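You operate a simulated robot arm through the tools that you are given. There is no shell and no other tool.

You run a simulated robot arm. Do the job below in one go: nothing can be reset, and whatever is moved stays where it is left.

JOB
Fit the green-banded spark plug in the engine head and tighten it.
Fine: take it from the clear rack; black 21 mm socket and red driver; put both back.

Only the result counts: the job must be done as asked and must still hold three seconds after the hand-in. Knocking over, shifting, dropping, spilling or breaking anything else fails it.

ROBOT AND FRAMES
A 7-joint arm with a two-finger parallel gripper, fixed in place. Base frame: the origin is at the foot of the arm, x ahead of it, y to its left, z up; the work surface is at about z = 88. Readings come in cm, rad, newtons and seconds.
With the tool pointing down near the work surface it reaches from about 48 to 92 cm from the base axis. Its first joint turns from -2.007 to 2.007 rad. Payload 3.91 kg.
Tool frame: the origin (TCP) lies between the finger pads and is the grasp point; the fingertips stand 3 cm ahead of it; z points along the fingers, y is the line along which they close. Largest opening 11 cm; finger width 2, thickness 1; the body of the gripper, 4.8 by 11.2 cm, starts 5.5 cm behind the TCP.
Orientation is that of the tool frame in the base frame, as a unit quaternion [x, y, z, w]. With the fingers straight down and closing along the base's y, the tool's x points along the base's -x, its y along +y and its z along -z.

CONTROLS
- The arm moves only by the tool servo_tool. Its argument "targets" is one flat list of numbers, 7 for each row, row after row: the shift along the tool's x, y, z in cm, then the turn, a rotation vector about the tool's x, y, z in rad, then the finger opening in cm, from 0 to 11. In form: [tx, ty, tz, ax, ay, az, hand, tx, ty, tz, ax, ay, az, hand, ...]. A call has 1 to 20 rows; each row shifts and turns the commanded pose from where the row before left it, along the tool's axes as they then stand. Rows are played at 5 a second. More than 5 cm and 0.15 rad between two rows, or a gripper value outside its range, and nothing of the call is played. Where a pose cannot be reached the arm comes as near as it can. A force on the tool above 40 N (or 10 N above the force at the start of the call, whichever is more), or a blocked arm, ends the call early, and 0.2 s more pass. The fingers move at their own pace (about 15.3 cm/s each) and stop on an object; they squeeze with about 31 N. The grip force told is the motor's: it shows also when the fingers shut on nothing. Time passes only in rows, and 0.2 s behind the last, so rows that do not move let the fingers close. The reply holds the time, the measured pose of the TCP, the force on the tool along the base axes, the opening and the grip force, in the units named above and with some noise, with the torque about the TCP (base axes, N m) and any sound that the robot's microphone picked up.
- Cameras (640 x 400 px; columns grow to the right, rows downward): "scene" is fixed at [22.03, 50.15, 148.17]; the picture's right is [-0.89, -0.46, 0.00], its down [-0.15, 0.30, -0.94] and it looks along [0.43, -0.84, -0.34] (base axes); focal length 354 px, centre (320, 200). "wrist" rides on the gripper at [7.2, 1.7, -10.3] in the tool frame; the picture's right is [-0.23, 0.97, 0.00], its down [-0.76, -0.18, -0.62] and it looks along [-0.61, -0.14, 0.78] (tool axes); focal length 222 px, centre (320, 200). There is no depth. A picture from a camera that has moved, and an enlarged one, comes with that camera's place and axes in the base frame and with its lens.
- camera(camera): a new picture of that camera. It takes no simulated time.
- move_column(by): slides the trunk up (or, below 0, down) by that many cm; the arm rides with it, the base frame stays. It gives what a move gives, with no picture.
- close_up(camera, box): a new picture of the part [left, top, right, bottom] of that camera's present view, enlarged. It takes no simulated time.
- job_done(): hands the job in; it is judged then, once.

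Nothing tells you positions but the pictures and the camera data. Unless the task says otherwise, let go and move clear before handing in.

The tools are called after "Request:" by a JSON object that holds its "name" and its "arguments". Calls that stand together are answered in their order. servo_tool: Moves the arm, as the interface text tells. Its arguments: {"type":"object","properties":{"targets":{"type":"array","items":{"type":"number"}}},"required":["targets"]} The other tools are called the same way: move_column (by) slides the trunk up or down; camera (camera) takes a picture; close_up (camera, box) takes an enlarged picture of a part of a camera's view; job_done () hands the job in.

At the start:

```text
time_s: 0.0
ee_pos: [41.69, -36.65, 127.96]
orientation: [0.001, 1.0, 0.0, 0.0]
ft_force: [0.2, -0.1, 0.1]
ft_torque: [-0.03, 0.0, 0.03]
finger_gap: 11.0
finger_force: 0.1
trunk travel left (down, up): [-75.0, 24.0]
```

scene: 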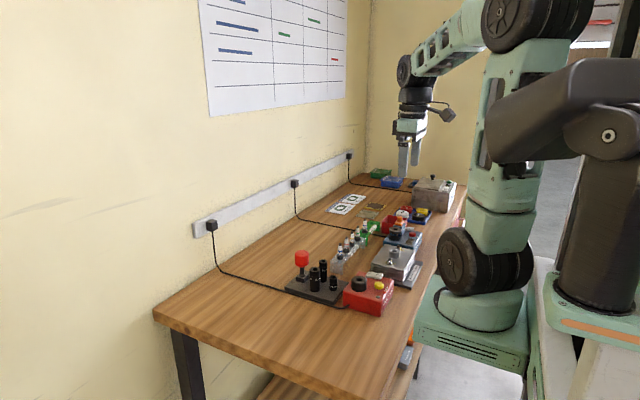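
wrist: 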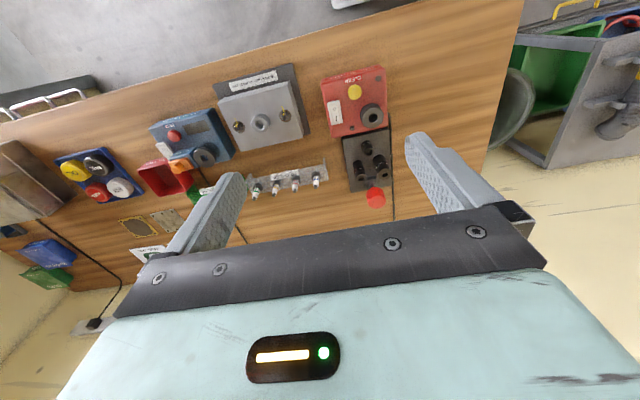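

I see a workbench with a tool tray (red driver and black sockets), a clear rack with spark plugs, an engine head block and several boxes with knobs. I'll take enlarged pictures first to identify the parts.

Request:
{"name": "close_up", "arguments": {"camera": "scene", "box": [270, 200, 450, 320]}}

Request:
{"name": "close_up", "arguments": {"camera": "wrist", "box": [200, 50, 420, 220]}}

Request:
{"name": "close_up", "arguments": {"camera": "scene", "box": [320, 160, 470, 260]}}

```text
3.33 times, centred on (360, 260) of scene
camera zoom: at [22.03, 50.15, 148.17], right [-0.89, -0.46, 0.0], down [-0.15, 0.3, -0.94], along [0.43, -0.84, -0.34], focal length 1180 px, centre (187, 0)
```

zoom: 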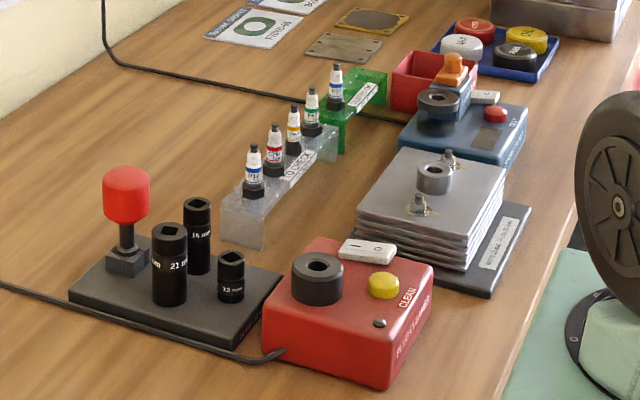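

```text
2.35 times, centred on (310, 135) of wrist
camera zoom: at [34.61, -35.05, 138.36], right [0.23, 0.97, 0.0], down [0.76, -0.18, 0.62], along [0.61, -0.14, -0.78], focal length 523 px, centre (344, 353)
```

zoom: 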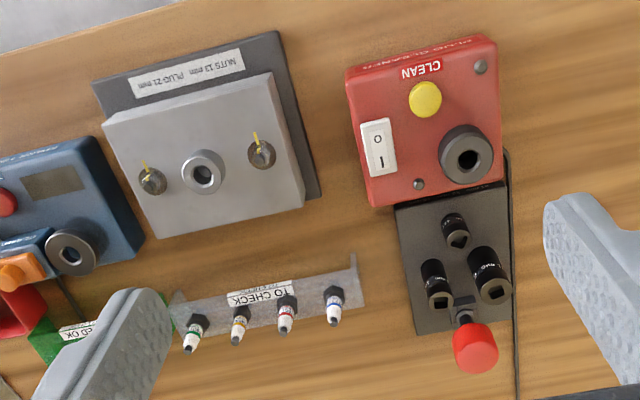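

```text
4.00 times, centred on (395, 210) of scene
camera zoom: at [22.03, 50.15, 148.17], right [-0.89, -0.46, 0.0], down [-0.15, 0.3, -0.94], along [0.43, -0.84, -0.34], focal length 1416 px, centre (20, 160)
```

zoom: 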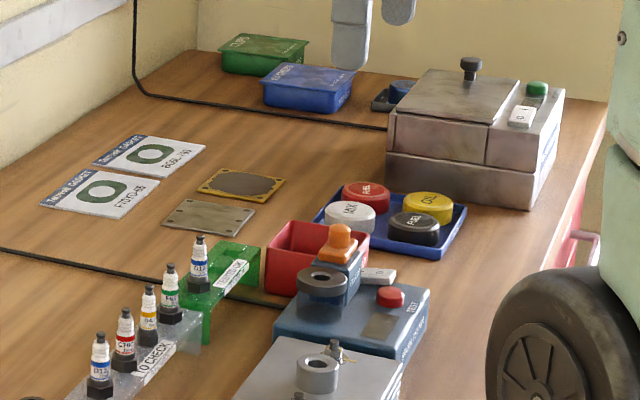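

Four plugs stand in the clear "TO CHECK" rack; the green-banded one looks to be at the -y end, near (62, -57). The tray with driver and sockets is near (68, -30) and the engine head near (47, -50). I'll move the wrist camera over the tray for a better look.

Request:
{"name": "servo_tool", "arguments": {"targets": [-3, 1, 1, 0, 0, 0, 11, -3, 1, 2, 0, 0, 0, 11, -3, 1, 2, 0, 0, 0, 11, -3, 1, 2, 0, 0, 0, 11, -3, 0, 2, 0, 0, 0, 11, 0, 0, 0, 0, 0, 0, 11]}}

Request:
{"name": "camera", "arguments": {"camera": "wrist"}}

```text
time_s: 1.4
ee_pos: [56.88, -32.77, 119.03]
orientation: [0.001, 1.0, 0.0, 0.0]
ft_force: [-0.7, 0.5, -0.8]
ft_torque: [-0.02, 0.01, 0.03]
finger_gap: 10.98
finger_force: 0.0
trunk travel left (down, up): [-75.0, 24.0]
```

```text
taken
camera wrist: at [49.74, -31.01, 129.39], right [0.23, 0.97, 0.0], down [0.76, -0.18, 0.62], along [0.61, -0.14, -0.78], focal length 222 px, centre (320, 200)
```

wrist: 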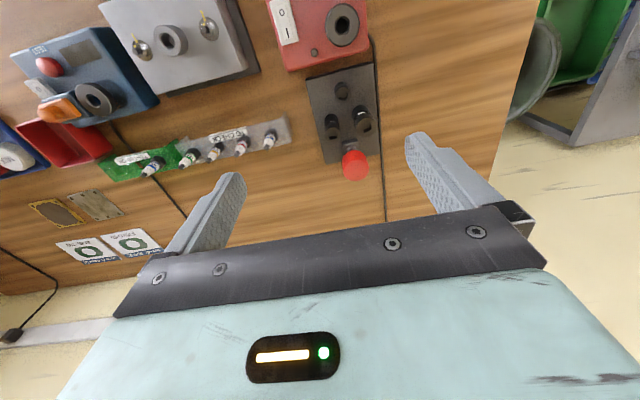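

Request:
{"name": "close_up", "arguments": {"camera": "wrist", "box": [280, 60, 420, 190]}}

Request:
{"name": "close_up", "arguments": {"camera": "wrist", "box": [90, 0, 290, 190]}}

```text
3.08 times, centred on (350, 125) of wrist
camera zoom: at [49.74, -31.01, 129.39], right [0.23, 0.97, 0.0], down [0.76, -0.18, 0.62], along [0.61, -0.14, -0.78], focal length 684 px, centre (228, 431)
```

zoom: 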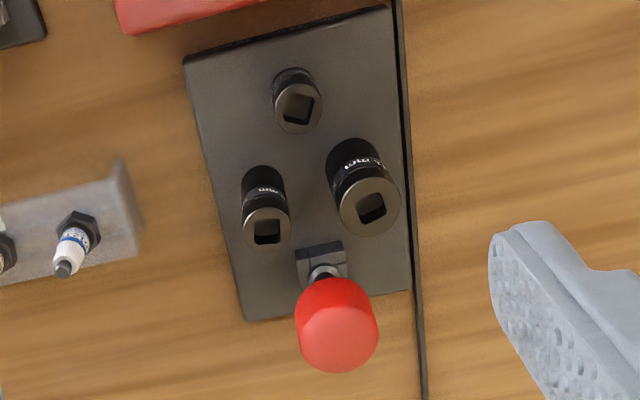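

```text
2.11 times, centred on (190, 95) of wrist
camera zoom: at [49.74, -31.01, 129.39], right [0.23, 0.97, 0.0], down [0.76, -0.18, 0.62], along [0.61, -0.14, -0.78], focal length 468 px, centre (594, 421)
```

zoom: 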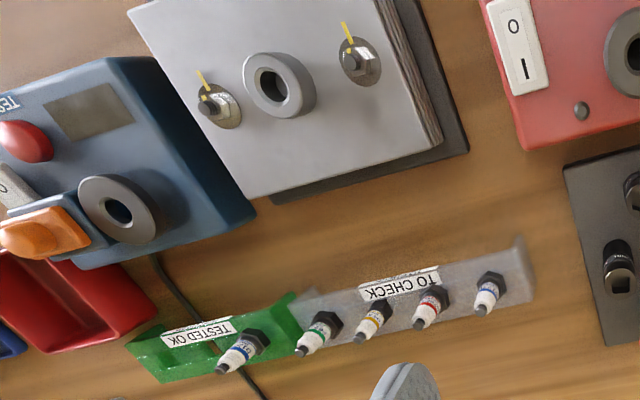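

The tray holds the red driver in a block and three black sockets (the big one is marked 21 mm). The engine head's middle hole is free. I'll go lower for a closer look at the tray.

Request:
{"name": "servo_tool", "arguments": {"targets": [0, 1, 3.5, 0, 0, 0, 11, 0, 1, 3.5, 0, 0, 0, 11, 0, 0.8, 4, 0, 0, 0, 11, 0, 0, 0, 0, 0, 0, 11]}}

Request:
{"name": "camera", "arguments": {"camera": "wrist"}}

Request:
{"name": "close_up", "arguments": {"camera": "wrist", "box": [260, 40, 420, 200]}}

Request:
{"name": "close_up", "arguments": {"camera": "scene", "box": [280, 235, 350, 310]}}

```text
time_s: 2.4
ee_pos: [56.77, -29.77, 107.86]
orientation: [-0.001, 1.0, 0.0, -0.001]
ft_force: [-1.3, 0.0, -0.4]
ft_torque: [0.03, 0.0, 0.01]
finger_gap: 11.0
finger_force: 0.1
trunk travel left (down, up): [-75.0, 24.0]
```

```text
taken
camera wrist: at [49.7, -28.18, 118.3], right [0.23, 0.97, 0.0], down [0.76, -0.18, 0.62], along [0.61, -0.14, -0.78], focal length 222 px, centre (320, 200)
```

wrist: 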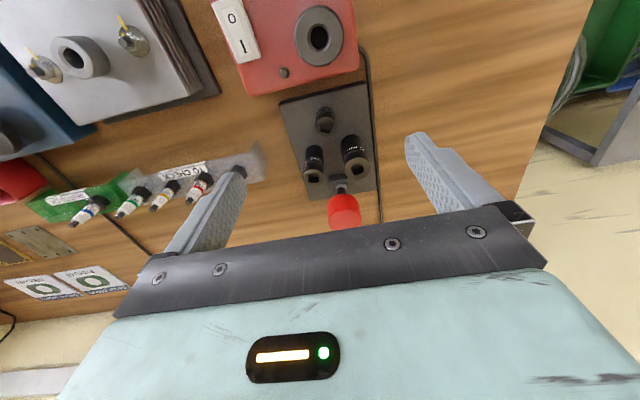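

```text
2.50 times, centred on (340, 120) of wrist
camera zoom: at [49.7, -28.18, 118.3], right [0.23, 0.97, 0.0], down [0.76, -0.18, 0.62], along [0.61, -0.14, -0.78], focal length 555 px, centre (270, 400)
```

zoom: 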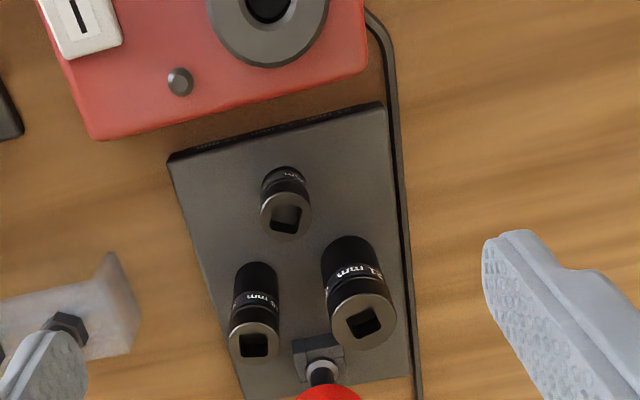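

```text
5.33 times, centred on (315, 272) of scene
camera zoom: at [22.03, 50.15, 148.17], right [-0.89, -0.46, 0.0], down [-0.15, 0.3, -0.94], along [0.43, -0.84, -0.34], focal length 1888 px, centre (347, -187)
```

zoom: 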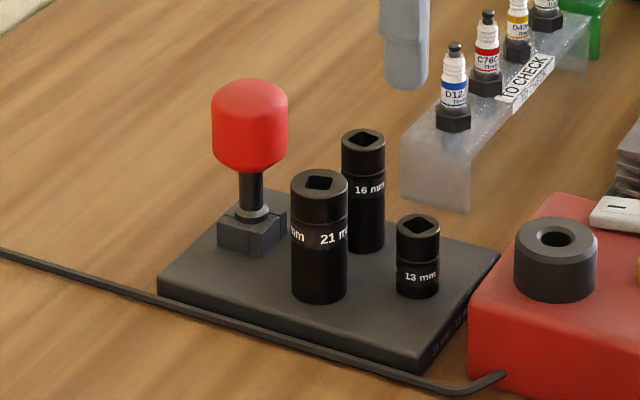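

I've triangulated the driver's axis at about (69.5, -29.6), with its knob at z 93.5–99. The 21 mm socket's top is at about (63.6, -27.0, 95.5). Next I'll look at the rack and the engine head.

Request:
{"name": "servo_tool", "arguments": {"targets": [1, -4, -1, 0, 0, 0, 11, 1, -4, -1, 0, 0, 0, 11, 1, -4, 0, 0, 0, 0, 11, 1, -4, 0, 0, 0, 0, 11, 0.8, -4, 0, 0, 0, 0, 11, 0, -3.2, 0, 0, 0, 0, 11, 0, 0, 0, 0, 0, 0, 11]}}

Request:
{"name": "camera", "arguments": {"camera": "wrist"}}

Request:
{"name": "close_up", "arguments": {"camera": "wrist", "box": [230, 100, 400, 210]}}

Request:
{"name": "close_up", "arguments": {"camera": "wrist", "box": [240, 0, 440, 130]}}

Request:
{"name": "close_up", "arguments": {"camera": "scene", "box": [325, 210, 435, 290]}}

```text
time_s: 4.0
ee_pos: [52.04, -53.03, 109.88]
orientation: [-0.001, 1.0, -0.001, 0.0]
ft_force: [0.5, 0.1, -0.1]
ft_torque: [-0.02, -0.02, 0.0]
finger_gap: 11.01
finger_force: 0.0
trunk travel left (down, up): [-75.0, 24.0]
```

```text
taken
camera wrist: at [44.87, -51.39, 120.28], right [0.23, 0.97, 0.0], down [0.76, -0.18, 0.62], along [0.61, -0.14, -0.78], focal length 222 px, centre (320, 200)
```

wrist: 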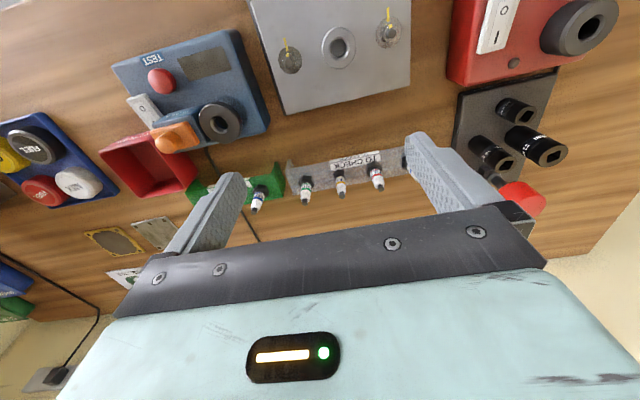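

```text
3.64 times, centred on (315, 155) of wrist
camera zoom: at [44.87, -51.39, 120.28], right [0.23, 0.97, 0.0], down [0.76, -0.18, 0.62], along [0.61, -0.14, -0.78], focal length 808 px, centre (338, 364)
```

zoom: 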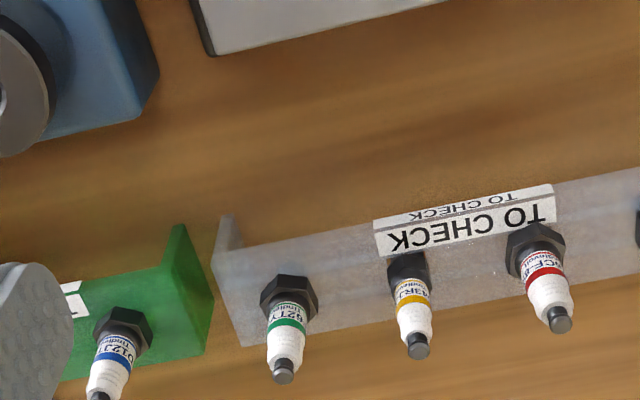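

```text
3.08 times, centred on (340, 65) of wrist
camera zoom: at [44.87, -51.39, 120.28], right [0.23, 0.97, 0.0], down [0.76, -0.18, 0.62], along [0.61, -0.14, -0.78], focal length 684 px, centre (258, 615)
```

zoom: 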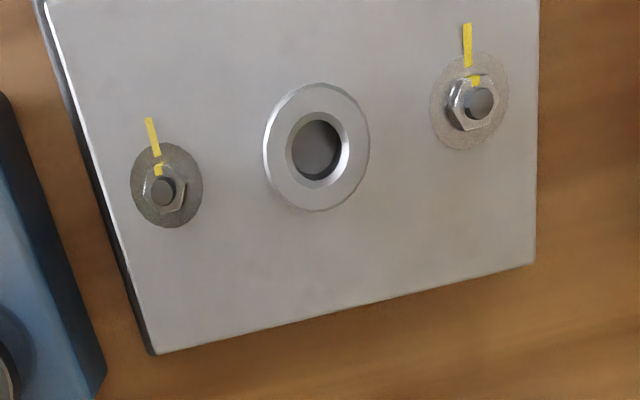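

```text
5.00 times, centred on (380, 250) of scene
camera zoom: at [22.03, 50.15, 148.17], right [-0.89, -0.46, 0.0], down [-0.15, 0.3, -0.94], along [0.43, -0.84, -0.34], focal length 1770 px, centre (20, -50)
```

zoom: 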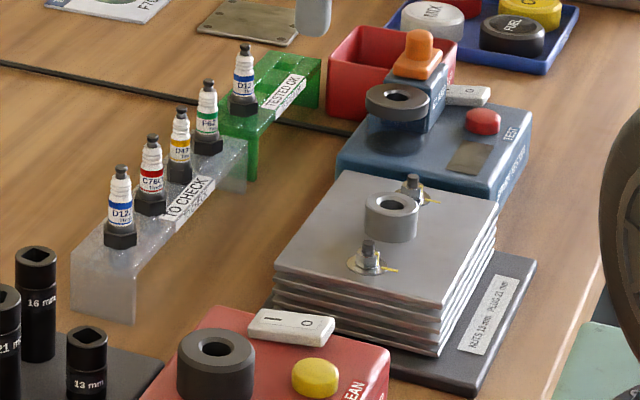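

The clear "TO CHECK" rack holds the green-banded plug at about (62.85, -57.75), with its tip at z 96.7 and hex at z 92. The head's bore is at about (47.1, -50.1), with its ring top at z 94.6. I'll hover over the green plug with the fingers narrowed and check the alignment.

Request:
{"name": "servo_tool", "arguments": {"targets": [-3.6, -1.57, 0, 0, 0, 0, 8, -3.6, -1.57, 0, 0, 0, 0, 5, -3.6, -1.57, 0, 0, 0, 0, 4, 0, 0, 3, 0, 0, 0, 4, 0, 0, 3, 0, 0, 0, 4, 0, 0, 1.5, 0, 0, 0, 4, 0, 0, 0, 0, 0, 0, 4]}}

Request:
{"name": "camera", "arguments": {"camera": "wrist"}}

Request:
{"name": "close_up", "arguments": {"camera": "wrist", "box": [240, 80, 400, 200]}}

Request:
{"name": "close_up", "arguments": {"camera": "scene", "box": [330, 200, 410, 260]}}

```text
time_s: 5.6
ee_pos: [62.67, -57.85, 102.46]
orientation: [0.0, 1.0, 0.001, 0.0]
ft_force: [0.9, -0.4, 0.0]
ft_torque: [0.0, 0.01, 0.01]
finger_gap: 4.01
finger_force: 0.0
trunk travel left (down, up): [-75.0, 24.0]
```

```text
taken
camera wrist: at [55.64, -56.22, 112.84], right [0.23, 0.97, 0.0], down [0.76, -0.18, 0.62], along [0.61, -0.14, -0.78], focal length 222 px, centre (320, 200)
```

wrist: 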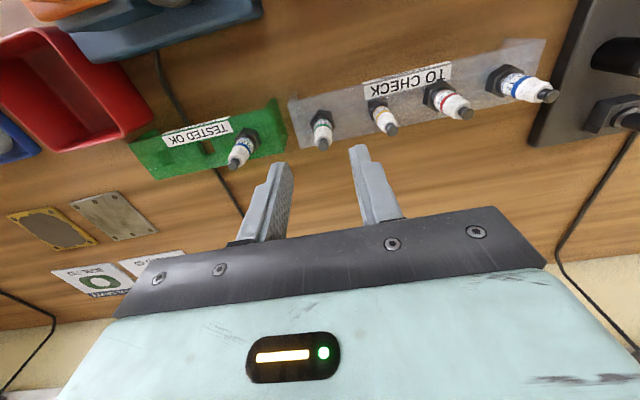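

```text
3.33 times, centred on (320, 140) of wrist
camera zoom: at [55.64, -56.22, 112.84], right [0.23, 0.97, 0.0], down [0.76, -0.18, 0.62], along [0.61, -0.14, -0.78], focal length 740 px, centre (320, 400)
```

zoom: 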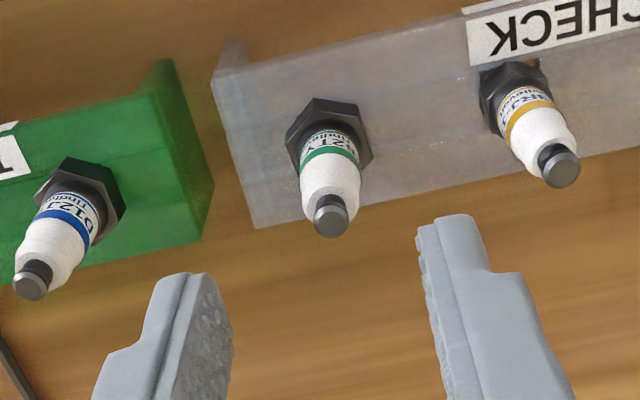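

```text
6.67 times, centred on (370, 230) of scene
camera zoom: at [22.03, 50.15, 148.17], right [-0.89, -0.46, 0.0], down [-0.15, 0.3, -0.94], along [0.43, -0.84, -0.34], focal length 2360 px, centre (-13, 0)
```

zoom: 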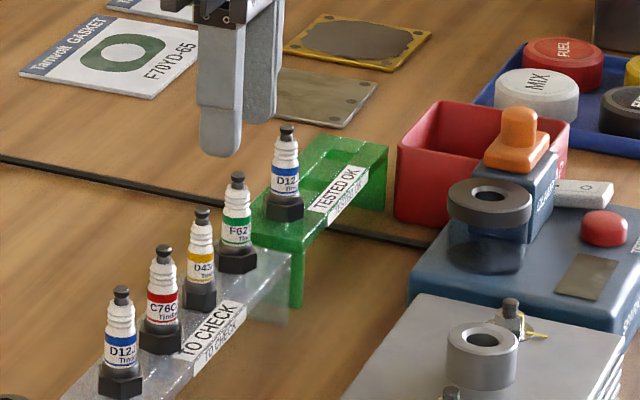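

The plug tip sits between the fingers, about 0.2 cm off centre. I'll correct that, lower so the fingertips stay just above the hex, and then close on the ceramic.

Request:
{"name": "servo_tool", "arguments": {"targets": [-0.2, 0.18, 0, 0, 0, 0, 4, 0, 0, 2.1, 0, 0, 0, 4, 0, 0, 2.1, 0, 0, 0, 4, 0, 0, 1.1, 0, 0, 0, 4, 0, 0, 0, 0, 0, 0, 4]}}

Request:
{"name": "camera", "arguments": {"camera": "wrist"}}

Request:
{"name": "close_up", "arguments": {"camera": "wrist", "box": [260, 110, 380, 210]}}

Request:
{"name": "close_up", "arguments": {"camera": "scene", "box": [330, 200, 410, 260]}}

```text
time_s: 6.8
ee_pos: [62.72, -57.59, 97.13]
orientation: [0.0, 1.0, -0.001, -0.002]
ft_force: [-0.1, 0.0, -0.2]
ft_torque: [-0.01, 0.03, -0.02]
finger_gap: 3.98
finger_force: 0.1
trunk travel left (down, up): [-75.0, 24.0]
```

```text
taken
camera wrist: at [55.7, -56.02, 107.61], right [0.23, 0.97, 0.0], down [0.76, -0.18, 0.62], along [0.61, -0.14, -0.78], focal length 222 px, centre (320, 200)
```

wrist: 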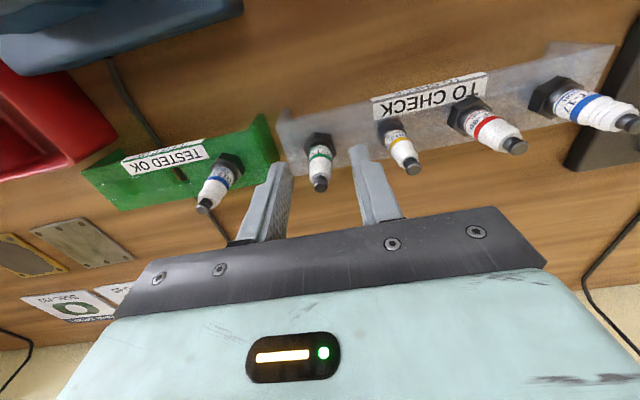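

```text
4.00 times, centred on (320, 160) of wrist
camera zoom: at [55.7, -56.02, 107.61], right [0.23, 0.97, 0.0], down [0.76, -0.18, 0.62], along [0.61, -0.14, -0.78], focal length 888 px, centre (320, 360)
```

zoom: 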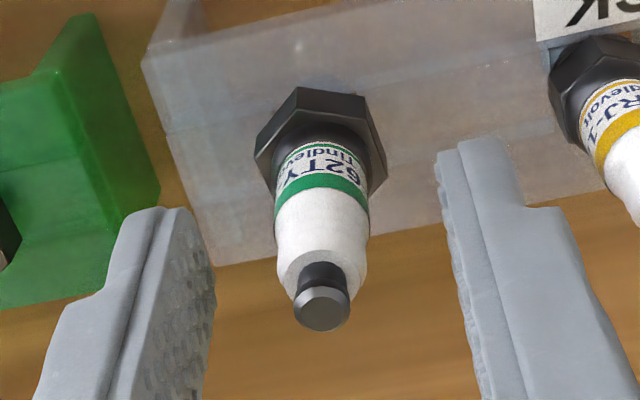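

```text
6.67 times, centred on (370, 230) of scene
camera zoom: at [22.03, 50.15, 148.17], right [-0.89, -0.46, 0.0], down [-0.15, 0.3, -0.94], along [0.43, -0.84, -0.34], focal length 2360 px, centre (-13, 0)
```

zoom: 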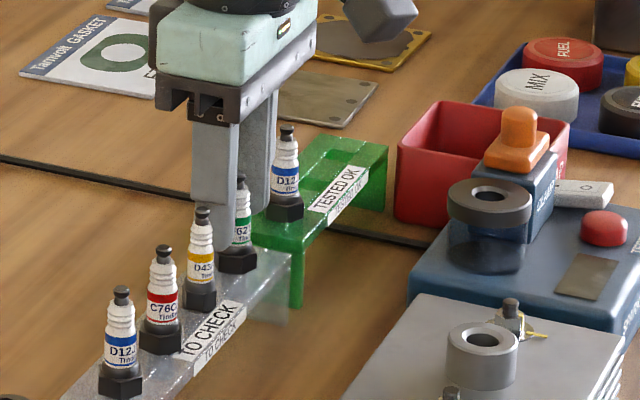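

The plug axis is at about (62.95, -57.7), between the fingers. I'll make a small correction, go down 1 cm and close.

Request:
{"name": "servo_tool", "arguments": {"targets": [-0.2, -0.1, 0, 0, 0, 0, 4, 0, 0, 1.0, 0, 0, 0, 4, 0, 0, 0, 0, 0, 0, 2, 0, 0, 0, 0, 0, 0, 0.5, 0, 0, 0, 0, 0, 0, 0.5]}}

Request:
{"name": "close_up", "arguments": {"camera": "wrist", "box": [260, 110, 380, 210]}}

Request:
{"name": "close_up", "arguments": {"camera": "scene", "box": [330, 200, 410, 260]}}

```text
time_s: 8.0
ee_pos: [62.94, -57.65, 96.34]
orientation: [0.0, 1.0, -0.001, 0.001]
ft_force: [-0.8, 3.8, 15.9]
ft_torque: [0.3, 0.1, -0.04]
finger_gap: 1.35
finger_force: 30.9
trunk travel left (down, up): [-75.0, 24.0]
```

```text
4.00 times, centred on (320, 160) of wrist
camera zoom: at [55.97, -55.98, 106.75], right [0.23, 0.97, 0.0], down [0.76, -0.18, 0.62], along [0.61, -0.14, -0.78], focal length 888 px, centre (320, 360)
```

zoom: 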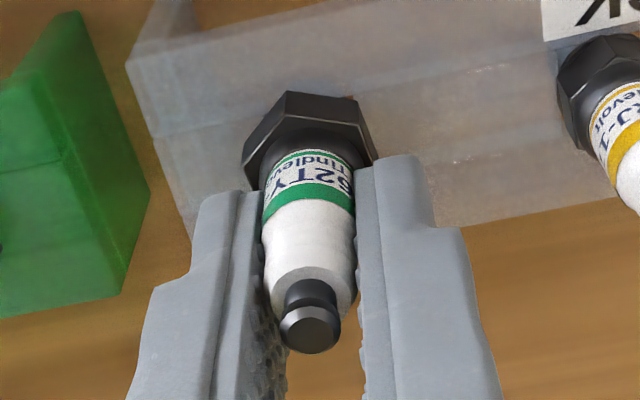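

```text
6.67 times, centred on (370, 230) of scene
camera zoom: at [22.03, 50.15, 148.17], right [-0.89, -0.46, 0.0], down [-0.15, 0.3, -0.94], along [0.43, -0.84, -0.34], focal length 2360 px, centre (-13, 0)
```

zoom: 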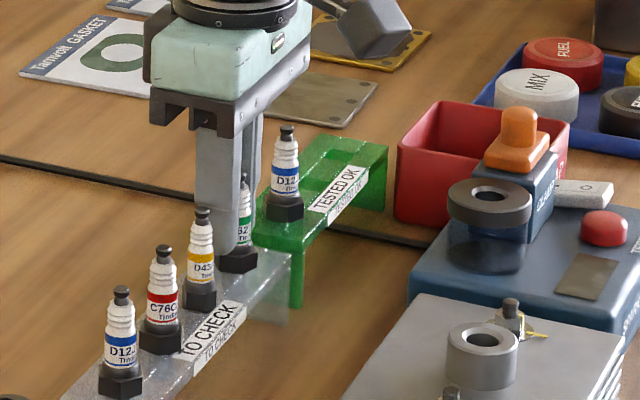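

The plug is gripped (gap 1.35 cm) with the fingertips just resting on the hex. I'll lift it straight up out of the rack.

Request:
{"name": "servo_tool", "arguments": {"targets": [0, 0, -0.5, 0, 0, 0, 0.5, 0, 0, -1, 0, 0, 0, 0.5, 0, 0, -2, 0, 0, 0, 0.5, 0, 0, -3, 0, 0, 0, 0.5, 0, 0, -3, 0, 0, 0, 0.5, 0, 0, 0, 0, 0, 0, 0.5]}}

Request:
{"name": "close_up", "arguments": {"camera": "wrist", "box": [260, 110, 380, 210]}}

Request:
{"name": "close_up", "arguments": {"camera": "scene", "box": [330, 180, 430, 260]}}

```text
time_s: 9.4
ee_pos: [63.2, -57.88, 105.86]
orientation: [0.001, 1.0, 0.0, 0.0]
ft_force: [-0.6, -0.6, -0.7]
ft_torque: [0.01, -0.03, -0.01]
finger_gap: 1.33
finger_force: 31.0
trunk travel left (down, up): [-75.0, 24.0]
```

```text
4.00 times, centred on (320, 160) of wrist
camera zoom: at [56.07, -56.35, 116.18], right [0.23, 0.97, 0.0], down [0.76, -0.18, 0.62], along [0.61, -0.14, -0.78], focal length 888 px, centre (320, 360)
```

zoom: 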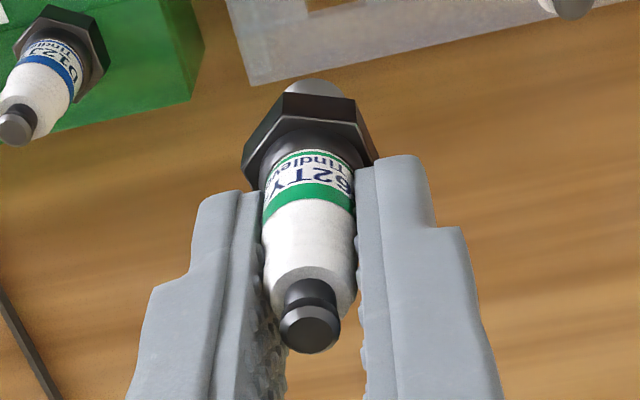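

```text
5.00 times, centred on (380, 220) of scene
camera zoom: at [22.03, 50.15, 148.17], right [-0.89, -0.46, 0.0], down [-0.15, 0.3, -0.94], along [0.43, -0.84, -0.34], focal length 1770 px, centre (20, 100)
```

zoom: 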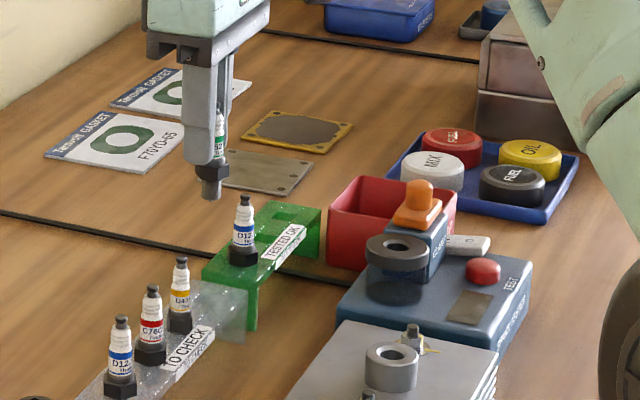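

The plug is out of the rack and held upright, with about 2.4 cm of thread below the hex. I'll carry it above the head's bore and check alignment in both pictures.

Request:
{"name": "servo_tool", "arguments": {"targets": [0, 0, -1, 0, 0, 0, 0.5, 3.14, 1.516, 0, 0, 0, 0, 0.5, 3.14, 1.516, 0, 0, 0, 0, 0.5, 3.14, 1.516, 0, 0, 0, 0, 0.5, 3.14, 1.516, 0, 0, 0, 0, 0.5, 3.14, 1.516, 0, 0, 0, 0, 0.5, 0, 0, 1.5, 0, 0, 0, 0.5, 0, 0, 1.0, 0, 0, 0, 0.5, 0, 0, 0, 0, 0, 0, 0.5]}}

Request:
{"name": "camera", "arguments": {"camera": "wrist"}}

Request:
{"name": "close_up", "arguments": {"camera": "wrist", "box": [260, 80, 380, 180]}}

Request:
{"name": "close_up", "arguments": {"camera": "scene", "box": [360, 190, 440, 260]}}

```text
time_s: 11.4
ee_pos: [47.26, -50.2, 104.2]
orientation: [0.0, 1.0, 0.0, 0.0]
ft_force: [-0.7, 0.2, -0.5]
ft_torque: [0.02, 0.0, 0.0]
finger_gap: 1.36
finger_force: 30.8
trunk travel left (down, up): [-75.0, 24.0]
```

```text
taken
camera wrist: at [40.21, -48.53, 114.71], right [0.23, 0.97, 0.0], down [0.76, -0.18, 0.62], along [0.61, -0.14, -0.78], focal length 222 px, centre (320, 200)
```

wrist: 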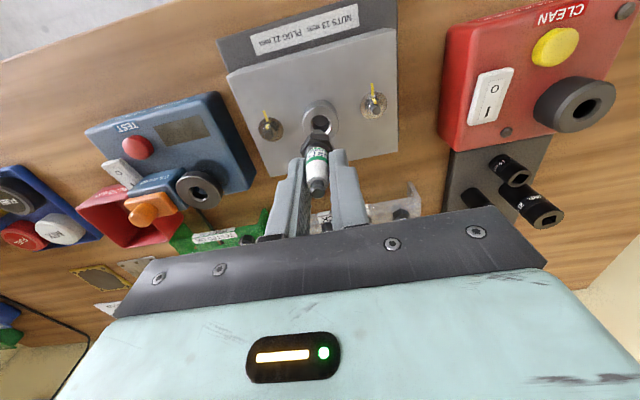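

```text
4.00 times, centred on (320, 130) of wrist
camera zoom: at [40.21, -48.53, 114.71], right [0.23, 0.97, 0.0], down [0.76, -0.18, 0.62], along [0.61, -0.14, -0.78], focal length 888 px, centre (320, 480)
```

zoom: 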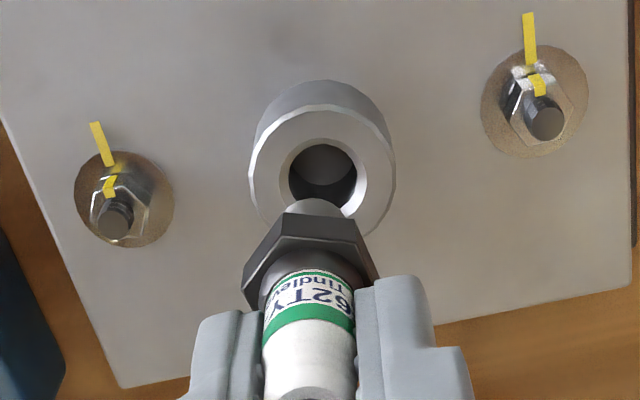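

```text
5.71 times, centred on (400, 225) of scene
camera zoom: at [22.03, 50.15, 148.17], right [-0.89, -0.46, 0.0], down [-0.15, 0.3, -0.94], along [0.43, -0.84, -0.34], focal length 2023 px, centre (-137, 57)
```

zoom: 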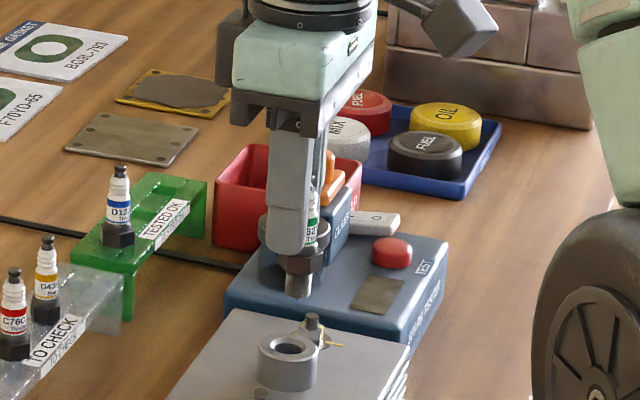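

From the scene camera the plug looks about 0.5 cm off and some 3 cm above the ring. I'll enlarge further to measure the offset and any tilt.

Request:
{"name": "close_up", "arguments": {"camera": "scene", "box": [392, 215, 428, 260]}}

Request:
{"name": "close_up", "arguments": {"camera": "wrist", "box": [290, 95, 350, 195]}}

```text
8.89 times, centred on (410, 238) of scene
camera zoom: at [22.03, 50.15, 148.17], right [-0.89, -0.46, 0.0], down [-0.15, 0.3, -0.94], along [0.43, -0.84, -0.34], focal length 3147 px, centre (-480, -133)
```

zoom: 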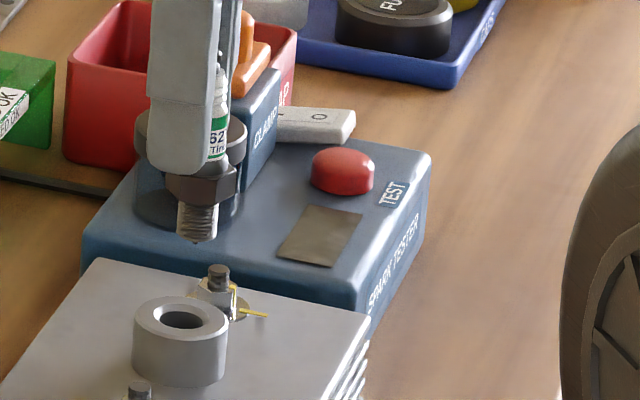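

```text
4.00 times, centred on (320, 145) of wrist
camera zoom: at [40.21, -48.53, 114.71], right [0.23, 0.97, 0.0], down [0.76, -0.18, 0.62], along [0.61, -0.14, -0.78], focal length 888 px, centre (320, 420)
```

zoom: 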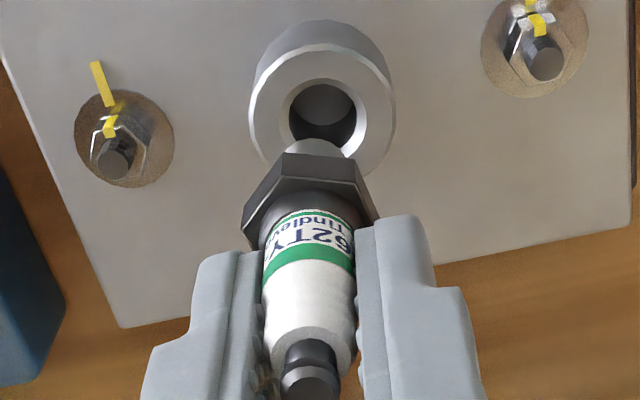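

No tilt; the plug needs about +0.34 in x and +0.1 in y, and the thread end is about 3 cm above the ring. I'll shift, lower 2.4 cm and look again.

Request:
{"name": "servo_tool", "arguments": {"targets": [-0.34, 0.1, 0, 0, 0, 0, 0.5, 0, 0, 1.2, 0, 0, 0, 0.5, 0, 0, 1.2, 0, 0, 0, 0.5, 0, 0, 0, 0, 0, 0, 0.5]}}

Request:
{"name": "close_up", "arguments": {"camera": "scene", "box": [392, 215, 428, 260]}}

Request:
{"name": "close_up", "arguments": {"camera": "wrist", "box": [290, 95, 350, 195]}}

```text
time_s: 12.4
ee_pos: [47.72, -50.18, 101.83]
orientation: [0.0, 1.0, 0.0, 0.001]
ft_force: [0.2, -0.2, -0.5]
ft_torque: [0.04, 0.02, -0.03]
finger_gap: 1.4
finger_force: 31.2
trunk travel left (down, up): [-75.0, 24.0]
```

```text
8.89 times, centred on (410, 238) of scene
camera zoom: at [22.03, 50.15, 148.17], right [-0.89, -0.46, 0.0], down [-0.15, 0.3, -0.94], along [0.43, -0.84, -0.34], focal length 3147 px, centre (-480, -133)
```

zoom: 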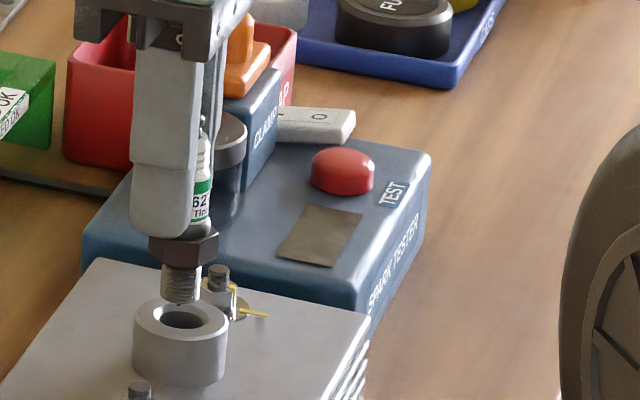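

```text
4.00 times, centred on (320, 145) of wrist
camera zoom: at [40.62, -48.44, 112.21], right [0.23, 0.97, 0.0], down [0.76, -0.18, 0.62], along [0.61, -0.14, -0.78], focal length 888 px, centre (320, 420)
```

zoom: 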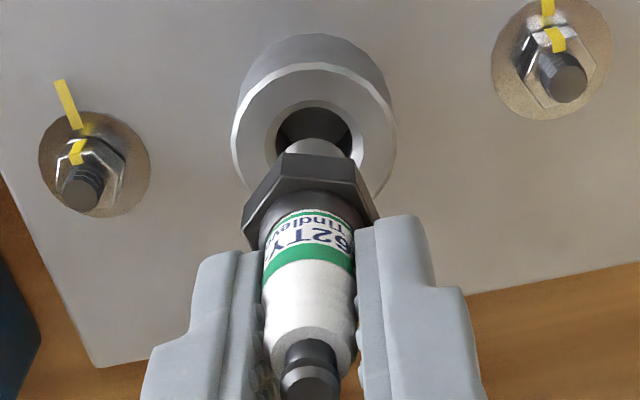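

The plug is nearly over the bore (about 0.1 cm off). I'll correct and lower it slowly until there is contact.

Request:
{"name": "servo_tool", "arguments": {"targets": [0.08, 0, 0, 0, 0, 0, 0.5, 0, 0, 0.3, 0, 0, 0, 0.5, 0, 0, 0.3, 0, 0, 0, 0.5, 0, 0, 0.2, 0, 0, 0, 0.5, 0, 0, 0.2, 0, 0, 0, 0.5, 0, 0, 0, 0, 0, 0, 0.5]}}

Request:
{"name": "close_up", "arguments": {"camera": "scene", "box": [392, 215, 428, 260]}}

Request:
{"name": "close_up", "arguments": {"camera": "wrist", "box": [290, 95, 350, 195]}}

```text
time_s: 13.8
ee_pos: [47.58, -49.95, 100.7]
orientation: [0.0, 1.0, 0.001, 0.0]
ft_force: [0.0, -0.2, -0.2]
ft_torque: [0.0, -0.01, -0.04]
finger_gap: 1.39
finger_force: 31.3
trunk travel left (down, up): [-75.0, 24.0]
```

```text
8.89 times, centred on (410, 238) of scene
camera zoom: at [22.03, 50.15, 148.17], right [-0.89, -0.46, 0.0], down [-0.15, 0.3, -0.94], along [0.43, -0.84, -0.34], focal length 3147 px, centre (-480, -133)
```

zoom: 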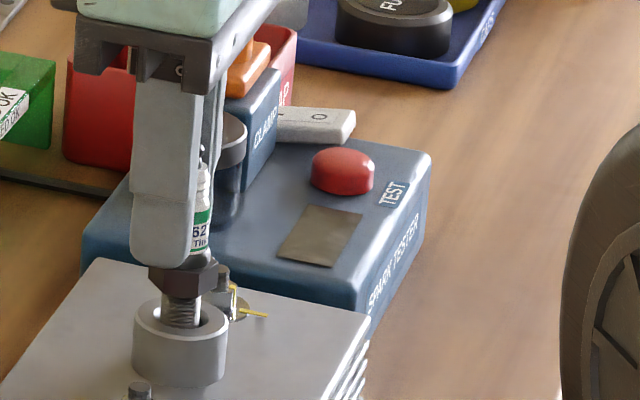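

```text
4.00 times, centred on (320, 145) of wrist
camera zoom: at [40.52, -48.37, 111.1], right [0.23, 0.97, 0.0], down [0.76, -0.18, 0.62], along [0.61, -0.14, -0.78], focal length 888 px, centre (320, 420)
```

zoom: 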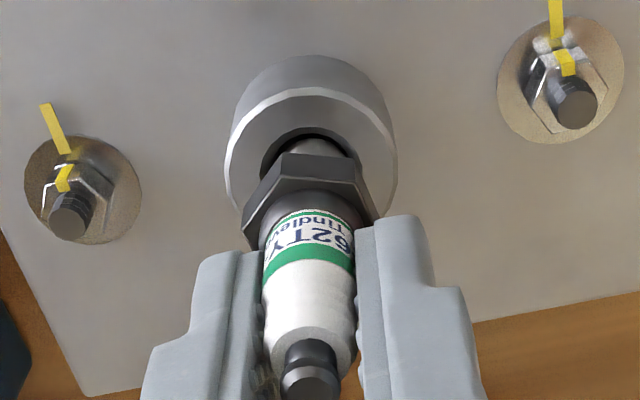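

The thread end has entered the bore with no contact force. I'll keep lowering in small steps.

Request:
{"name": "servo_tool", "arguments": {"targets": [0, 0, 0.2, 0, 0, 0, 0.5, 0, 0, 0.2, 0, 0, 0, 0.5, 0, 0, 0.2, 0, 0, 0, 0.5, 0, 0, 0.2, 0, 0, 0, 0.5, 0, 0, 0, 0, 0, 0, 0.5]}}

Request:
{"name": "close_up", "arguments": {"camera": "scene", "box": [392, 215, 428, 260]}}

Request:
{"name": "close_up", "arguments": {"camera": "wrist", "box": [290, 95, 350, 195]}}

```text
time_s: 15.0
ee_pos: [47.66, -49.96, 100.14]
orientation: [-0.001, 1.0, -0.001, 0.001]
ft_force: [-0.9, 2.1, 20.4]
ft_torque: [0.19, 0.19, -0.07]
finger_gap: 1.4
finger_force: 31.2
trunk travel left (down, up): [-75.0, 24.0]
```

```text
8.89 times, centred on (410, 238) of scene
camera zoom: at [22.03, 50.15, 148.17], right [-0.89, -0.46, 0.0], down [-0.15, 0.3, -0.94], along [0.43, -0.84, -0.34], focal length 3147 px, centre (-480, -133)
```

zoom: 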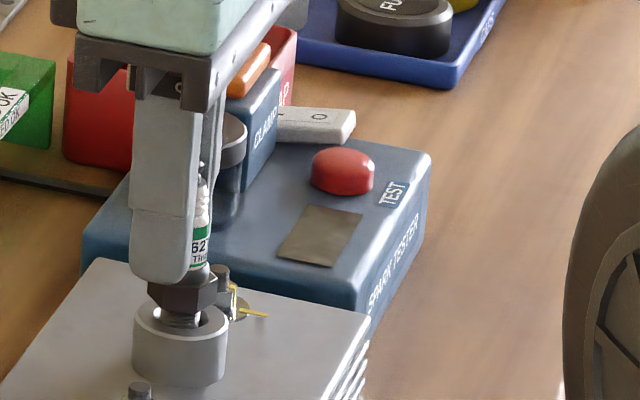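

```text
4.00 times, centred on (320, 145) of wrist
camera zoom: at [40.49, -48.35, 110.47], right [0.23, 0.97, 0.0], down [0.76, -0.18, 0.62], along [0.61, -0.14, -0.78], focal length 888 px, centre (320, 420)
```

zoom: 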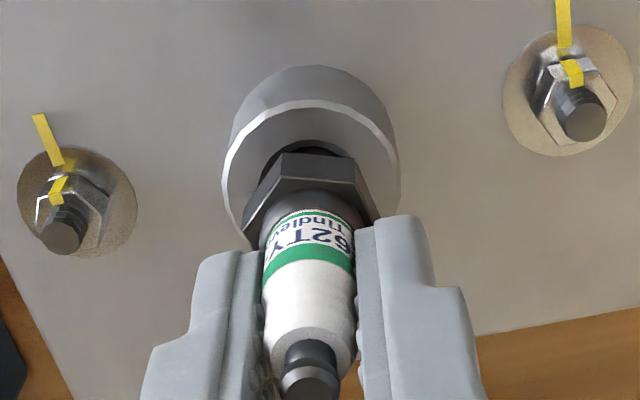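

At about 1.1 cm in, the plug meets resistance (20 N up), most likely the start of the thread. I'll turn clockwise seen from above (+ about tool z) with light pressure and see if it bites.

Request:
{"name": "servo_tool", "arguments": {"targets": [0, 0, 0, 0, 0, 0.14, 0.5, 0, 0, 0, 0, 0, 0.14, 0.5, 0, 0, 0, 0, 0, 0.14, 0.5, 0, 0, 0, 0, 0, 0.14, 0.5, 0, 0, 0, 0, 0, 0.14, 0.5, 0, 0, 0, 0, 0, 0.14, 0.5, 0, 0, 0, 0, 0, 0.14, 0.5, 0, 0, 0, 0, 0, 0.14, 0.5]}}

Request:
{"name": "close_up", "arguments": {"camera": "scene", "box": [392, 215, 428, 260]}}

Request:
{"name": "camera", "arguments": {"camera": "wrist"}}

```text
time_s: 16.7
ee_pos: [47.44, -50.42, 100.15]
orientation: [0.485, 0.875, -0.004, 0.002]
ft_force: [-9.0, -5.8, 7.6]
ft_torque: [-0.23, 0.46, 0.06]
finger_gap: 1.38
finger_force: 30.9
trunk travel left (down, up): [-75.0, 24.0]
stopped in row 8: the force on the tool passed its limit at 42 N (the readings are from after the stop); the commanded pose is now the measured one
```

```text
8.89 times, centred on (410, 238) of scene
camera zoom: at [22.03, 50.15, 148.17], right [-0.89, -0.46, 0.0], down [-0.15, 0.3, -0.94], along [0.43, -0.84, -0.34], focal length 3147 px, centre (-480, -133)
```

zoom: 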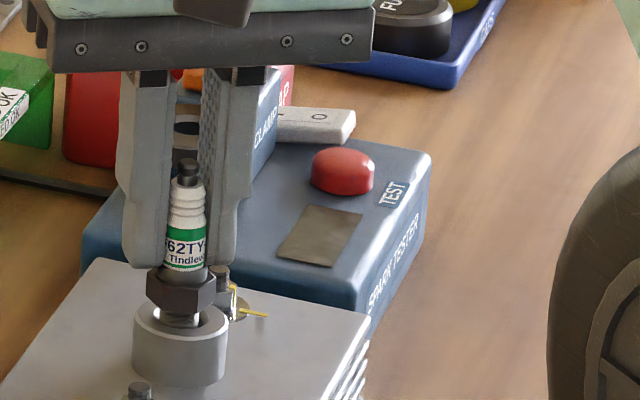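

```text
taken
camera wrist: at [45.15, -43.26, 110.42], right [0.95, 0.32, 0.0], down [0.25, -0.73, 0.63], along [0.2, -0.6, -0.78], focal length 222 px, centre (320, 200)
```

wrist: 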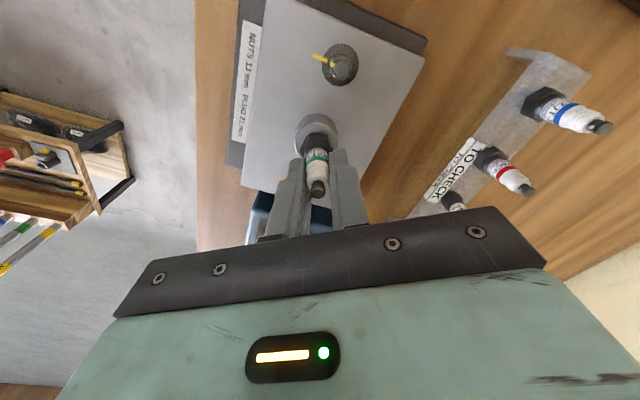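

Turning about the tool axis pushed sideways because the plug sits about 0.45 cm off that axis along tool x. I'll go on turning, but about the plug's own axis by adding a small shift to each row.

Request:
{"name": "servo_tool", "arguments": {"targets": [0, 0, 0, 0, 0, 0, 0.5, 0.0044, -0.063, 0.01, 0, 0, 0.14, 0.5, 0.0044, -0.063, 0.01, 0, 0, 0.14, 0.5, 0.0044, -0.063, 0.01, 0, 0, 0.14, 0.5, 0.0044, -0.063, 0.01, 0, 0, 0.14, 0.5, 0.0044, -0.063, 0.01, 0, 0, 0.14, 0.5, 0.0044, -0.063, 0.01, 0, 0, 0.14, 0.5, 0, 0, 0, 0, 0, 0, 0.5]}}

Request:
{"name": "close_up", "arguments": {"camera": "scene", "box": [392, 215, 428, 260]}}

Request:
{"name": "close_up", "arguments": {"camera": "wrist", "box": [260, 80, 380, 200]}}

```text
time_s: 18.5
ee_pos: [47.02, -50.37, 100.09]
orientation: [0.8, 0.6, -0.002, 0.003]
ft_force: [-22.7, -11.3, 19.1]
ft_torque: [-0.46, 1.13, 0.08]
finger_gap: 1.39
finger_force: 31.1
trunk travel left (down, up): [-75.0, 24.0]
```

```text
8.89 times, centred on (410, 238) of scene
camera zoom: at [22.03, 50.15, 148.17], right [-0.89, -0.46, 0.0], down [-0.15, 0.3, -0.94], along [0.43, -0.84, -0.34], focal length 3147 px, centre (-480, -133)
```

zoom: 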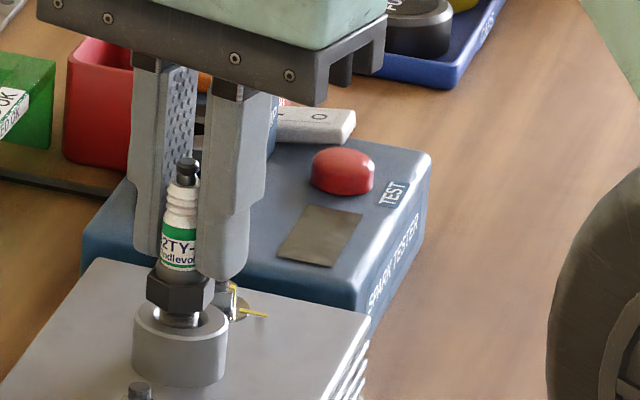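

```text
3.33 times, centred on (320, 140) of wrist
camera zoom: at [50.8, -43.93, 110.41], right [0.87, -0.49, 0.0], down [-0.38, -0.68, 0.63], along [-0.31, -0.55, -0.78], focal length 740 px, centre (320, 400)
```

zoom: 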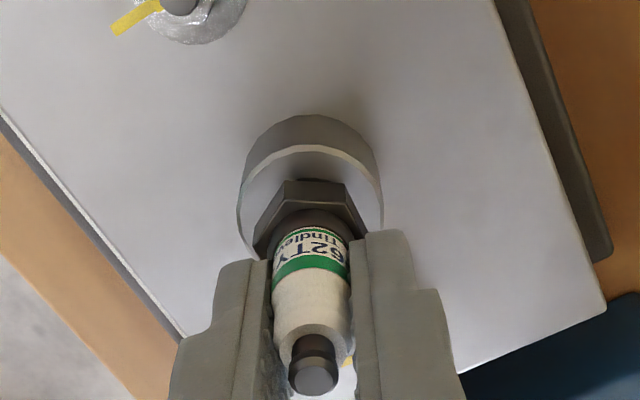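

Side force has built up, so I'll ease the tool about 0.2 cm to relieve it before turning on.

Request:
{"name": "servo_tool", "arguments": {"targets": [-0.08, -0.08, -0.05, 0, 0, 0, 0.5, -0.08, -0.08, -0.05, 0, 0, 0, 0.5, 0, 0, 0, 0, 0, 0, 0.5]}}

```text
time_s: 19.3
ee_pos: [46.95, -50.35, 100.16]
orientation: [0.799, 0.602, -0.002, 0.002]
ft_force: [-15.0, -9.9, 12.2]
ft_torque: [-0.42, 0.65, 0.09]
finger_gap: 1.4
finger_force: 31.0
trunk travel left (down, up): [-75.0, 24.0]
```

Side force is still there, so I'll let go; the plug should settle by itself in the bore. Then I can regrip it centred.

Request:
{"name": "servo_tool", "arguments": {"targets": [0, 0, 0, 0, 0, 0, 3, 0, 0, 0, 0, 0, 0, 3, 0, 0, 0, 0, 0, 0, 3]}}

Request:
{"name": "close_up", "arguments": {"camera": "scene", "box": [392, 215, 428, 260]}}

Request:
{"name": "close_up", "arguments": {"camera": "wrist", "box": [260, 80, 380, 200]}}

```text
time_s: 20.1
ee_pos: [47.19, -50.43, 100.01]
orientation: [0.799, 0.601, -0.002, 0.002]
ft_force: [-0.1, 0.4, 0.1]
ft_torque: [-0.02, 0.0, 0.01]
finger_gap: 2.99
finger_force: 0.0
trunk travel left (down, up): [-75.0, 24.0]
```

```text
8.89 times, centred on (410, 238) of scene
camera zoom: at [22.03, 50.15, 148.17], right [-0.89, -0.46, 0.0], down [-0.15, 0.3, -0.94], along [0.43, -0.84, -0.34], focal length 3147 px, centre (-480, -133)
```

zoom: 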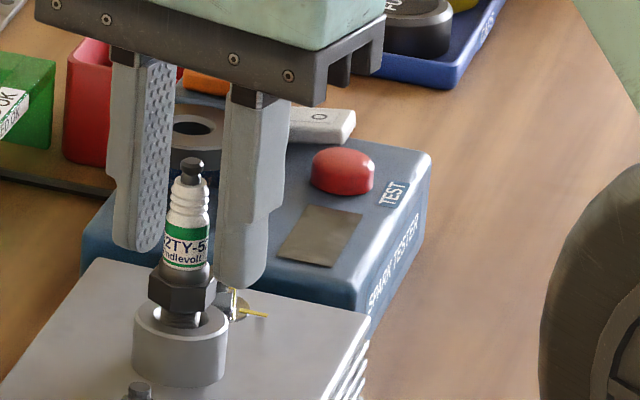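

```text
3.33 times, centred on (320, 140) of wrist
camera zoom: at [50.82, -43.92, 110.39], right [0.87, -0.49, 0.0], down [-0.38, -0.68, 0.63], along [-0.3, -0.55, -0.78], focal length 740 px, centre (320, 400)
```

zoom: 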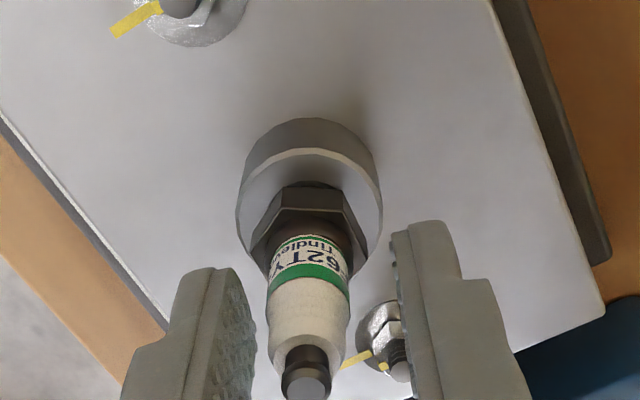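

The plug stands upright in the bore, released cleanly. I'll recentre the gripper on it (+0.48 tool x, -0.11 tool y) and look before closing.

Request:
{"name": "servo_tool", "arguments": {"targets": [0.24, -0.05, 0, 0, 0, 0, 3, 0.24, -0.06, 0, 0, 0, 0, 3, 0, 0, 0, 0, 0, 0, 3]}}

Request:
{"name": "close_up", "arguments": {"camera": "scene", "box": [392, 215, 428, 260]}}

Request:
{"name": "close_up", "arguments": {"camera": "wrist", "box": [260, 100, 380, 220]}}

```text
time_s: 20.9
ee_pos: [46.98, -49.93, 100.11]
orientation: [0.799, 0.601, -0.002, 0.002]
ft_force: [0.4, 1.0, 0.0]
ft_torque: [0.0, -0.01, -0.03]
finger_gap: 2.98
finger_force: 0.1
trunk travel left (down, up): [-75.0, 24.0]
```

```text
8.89 times, centred on (410, 238) of scene
camera zoom: at [22.03, 50.15, 148.17], right [-0.89, -0.46, 0.0], down [-0.15, 0.3, -0.94], along [0.43, -0.84, -0.34], focal length 3147 px, centre (-480, -133)
```

zoom: 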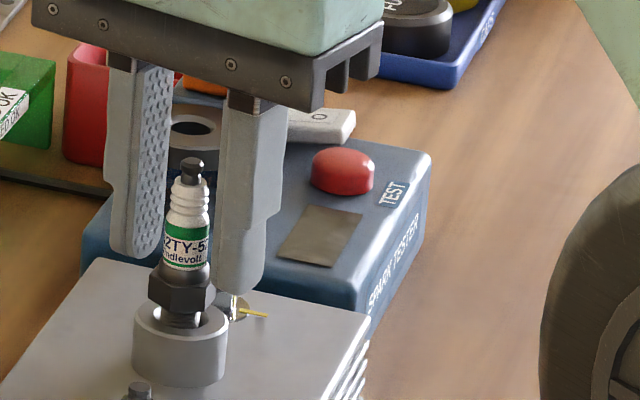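

```text
3.33 times, centred on (320, 160) of wrist
camera zoom: at [50.78, -43.4, 110.39], right [0.87, -0.49, 0.0], down [-0.38, -0.68, 0.63], along [-0.31, -0.55, -0.78], focal length 740 px, centre (320, 333)
```

zoom: 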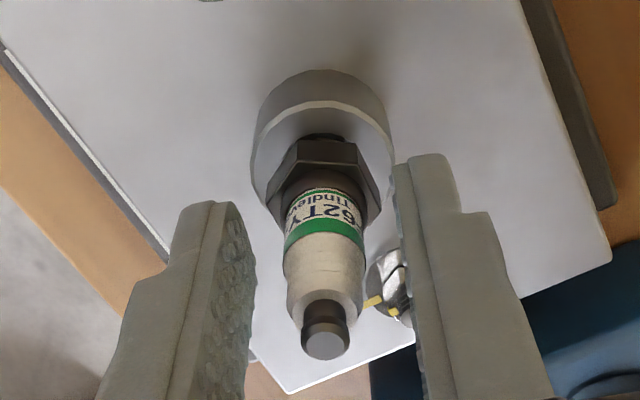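

The gripper is about centred on the plug, about 0.1 cm off along tool y. I'll correct that and, with the fingers open around it, wind the wrist back so I have a long clockwise turn available.

Request:
{"name": "servo_tool", "arguments": {"targets": [0, 0.1, 0, 0, 0, -0.14, 3, 0, 0, 0, 0, 0, -0.14, 3, 0, 0, 0, 0, 0, -0.14, 3, 0, 0, 0, 0, 0, -0.14, 3, 0, 0, 0, 0, 0, -0.14, 3, 0, 0, 0, 0, 0, -0.14, 3, 0, 0, 0, 0, 0, -0.14, 3, 0, 0, 0, 0, 0, -0.14, 3, 0, 0, 0, 0, 0, -0.14, 3, 0, 0, 0, 0, 0, -0.14, 3, 0, 0, 0, 0, 0, -0.14, 3, 0, 0, 0, 0, 0, -0.14, 3, 0, 0, 0, 0, 0, -0.14, 3, 0, 0, 0, 0, 0, 0, 3]}}

Request:
{"name": "close_up", "arguments": {"camera": "scene", "box": [392, 215, 428, 260]}}

Request:
{"name": "close_up", "arguments": {"camera": "wrist", "box": [260, 100, 380, 220]}}

```text
time_s: 23.9
ee_pos: [47.12, -49.92, 100.14]
orientation: [0.015, 1.0, -0.004, 0.0]
ft_force: [-0.3, -0.7, 0.4]
ft_torque: [0.02, 0.0, 0.0]
finger_gap: 3.0
finger_force: 0.0
trunk travel left (down, up): [-75.0, 24.0]
```

```text
8.89 times, centred on (410, 238) of scene
camera zoom: at [22.03, 50.15, 148.17], right [-0.89, -0.46, 0.0], down [-0.15, 0.3, -0.94], along [0.43, -0.84, -0.34], focal length 3147 px, centre (-480, -133)
```

zoom: 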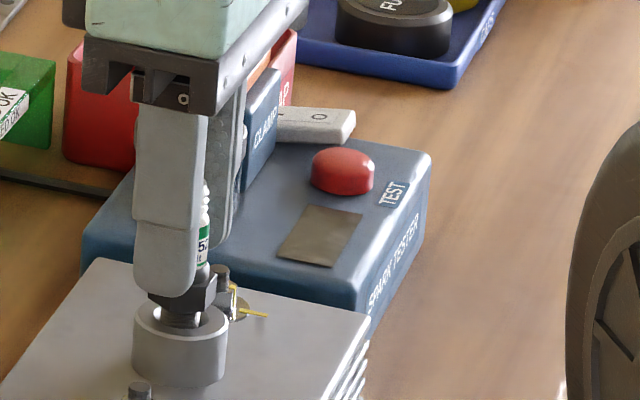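

```text
3.33 times, centred on (320, 160) of wrist
camera zoom: at [40.08, -48.0, 110.51], right [0.26, 0.97, -0.01], down [0.76, -0.2, 0.62], along [0.6, -0.16, -0.78], focal length 740 px, centre (320, 333)
```

zoom: 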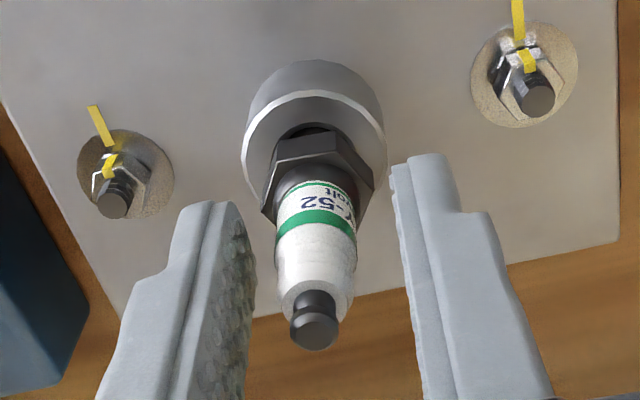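

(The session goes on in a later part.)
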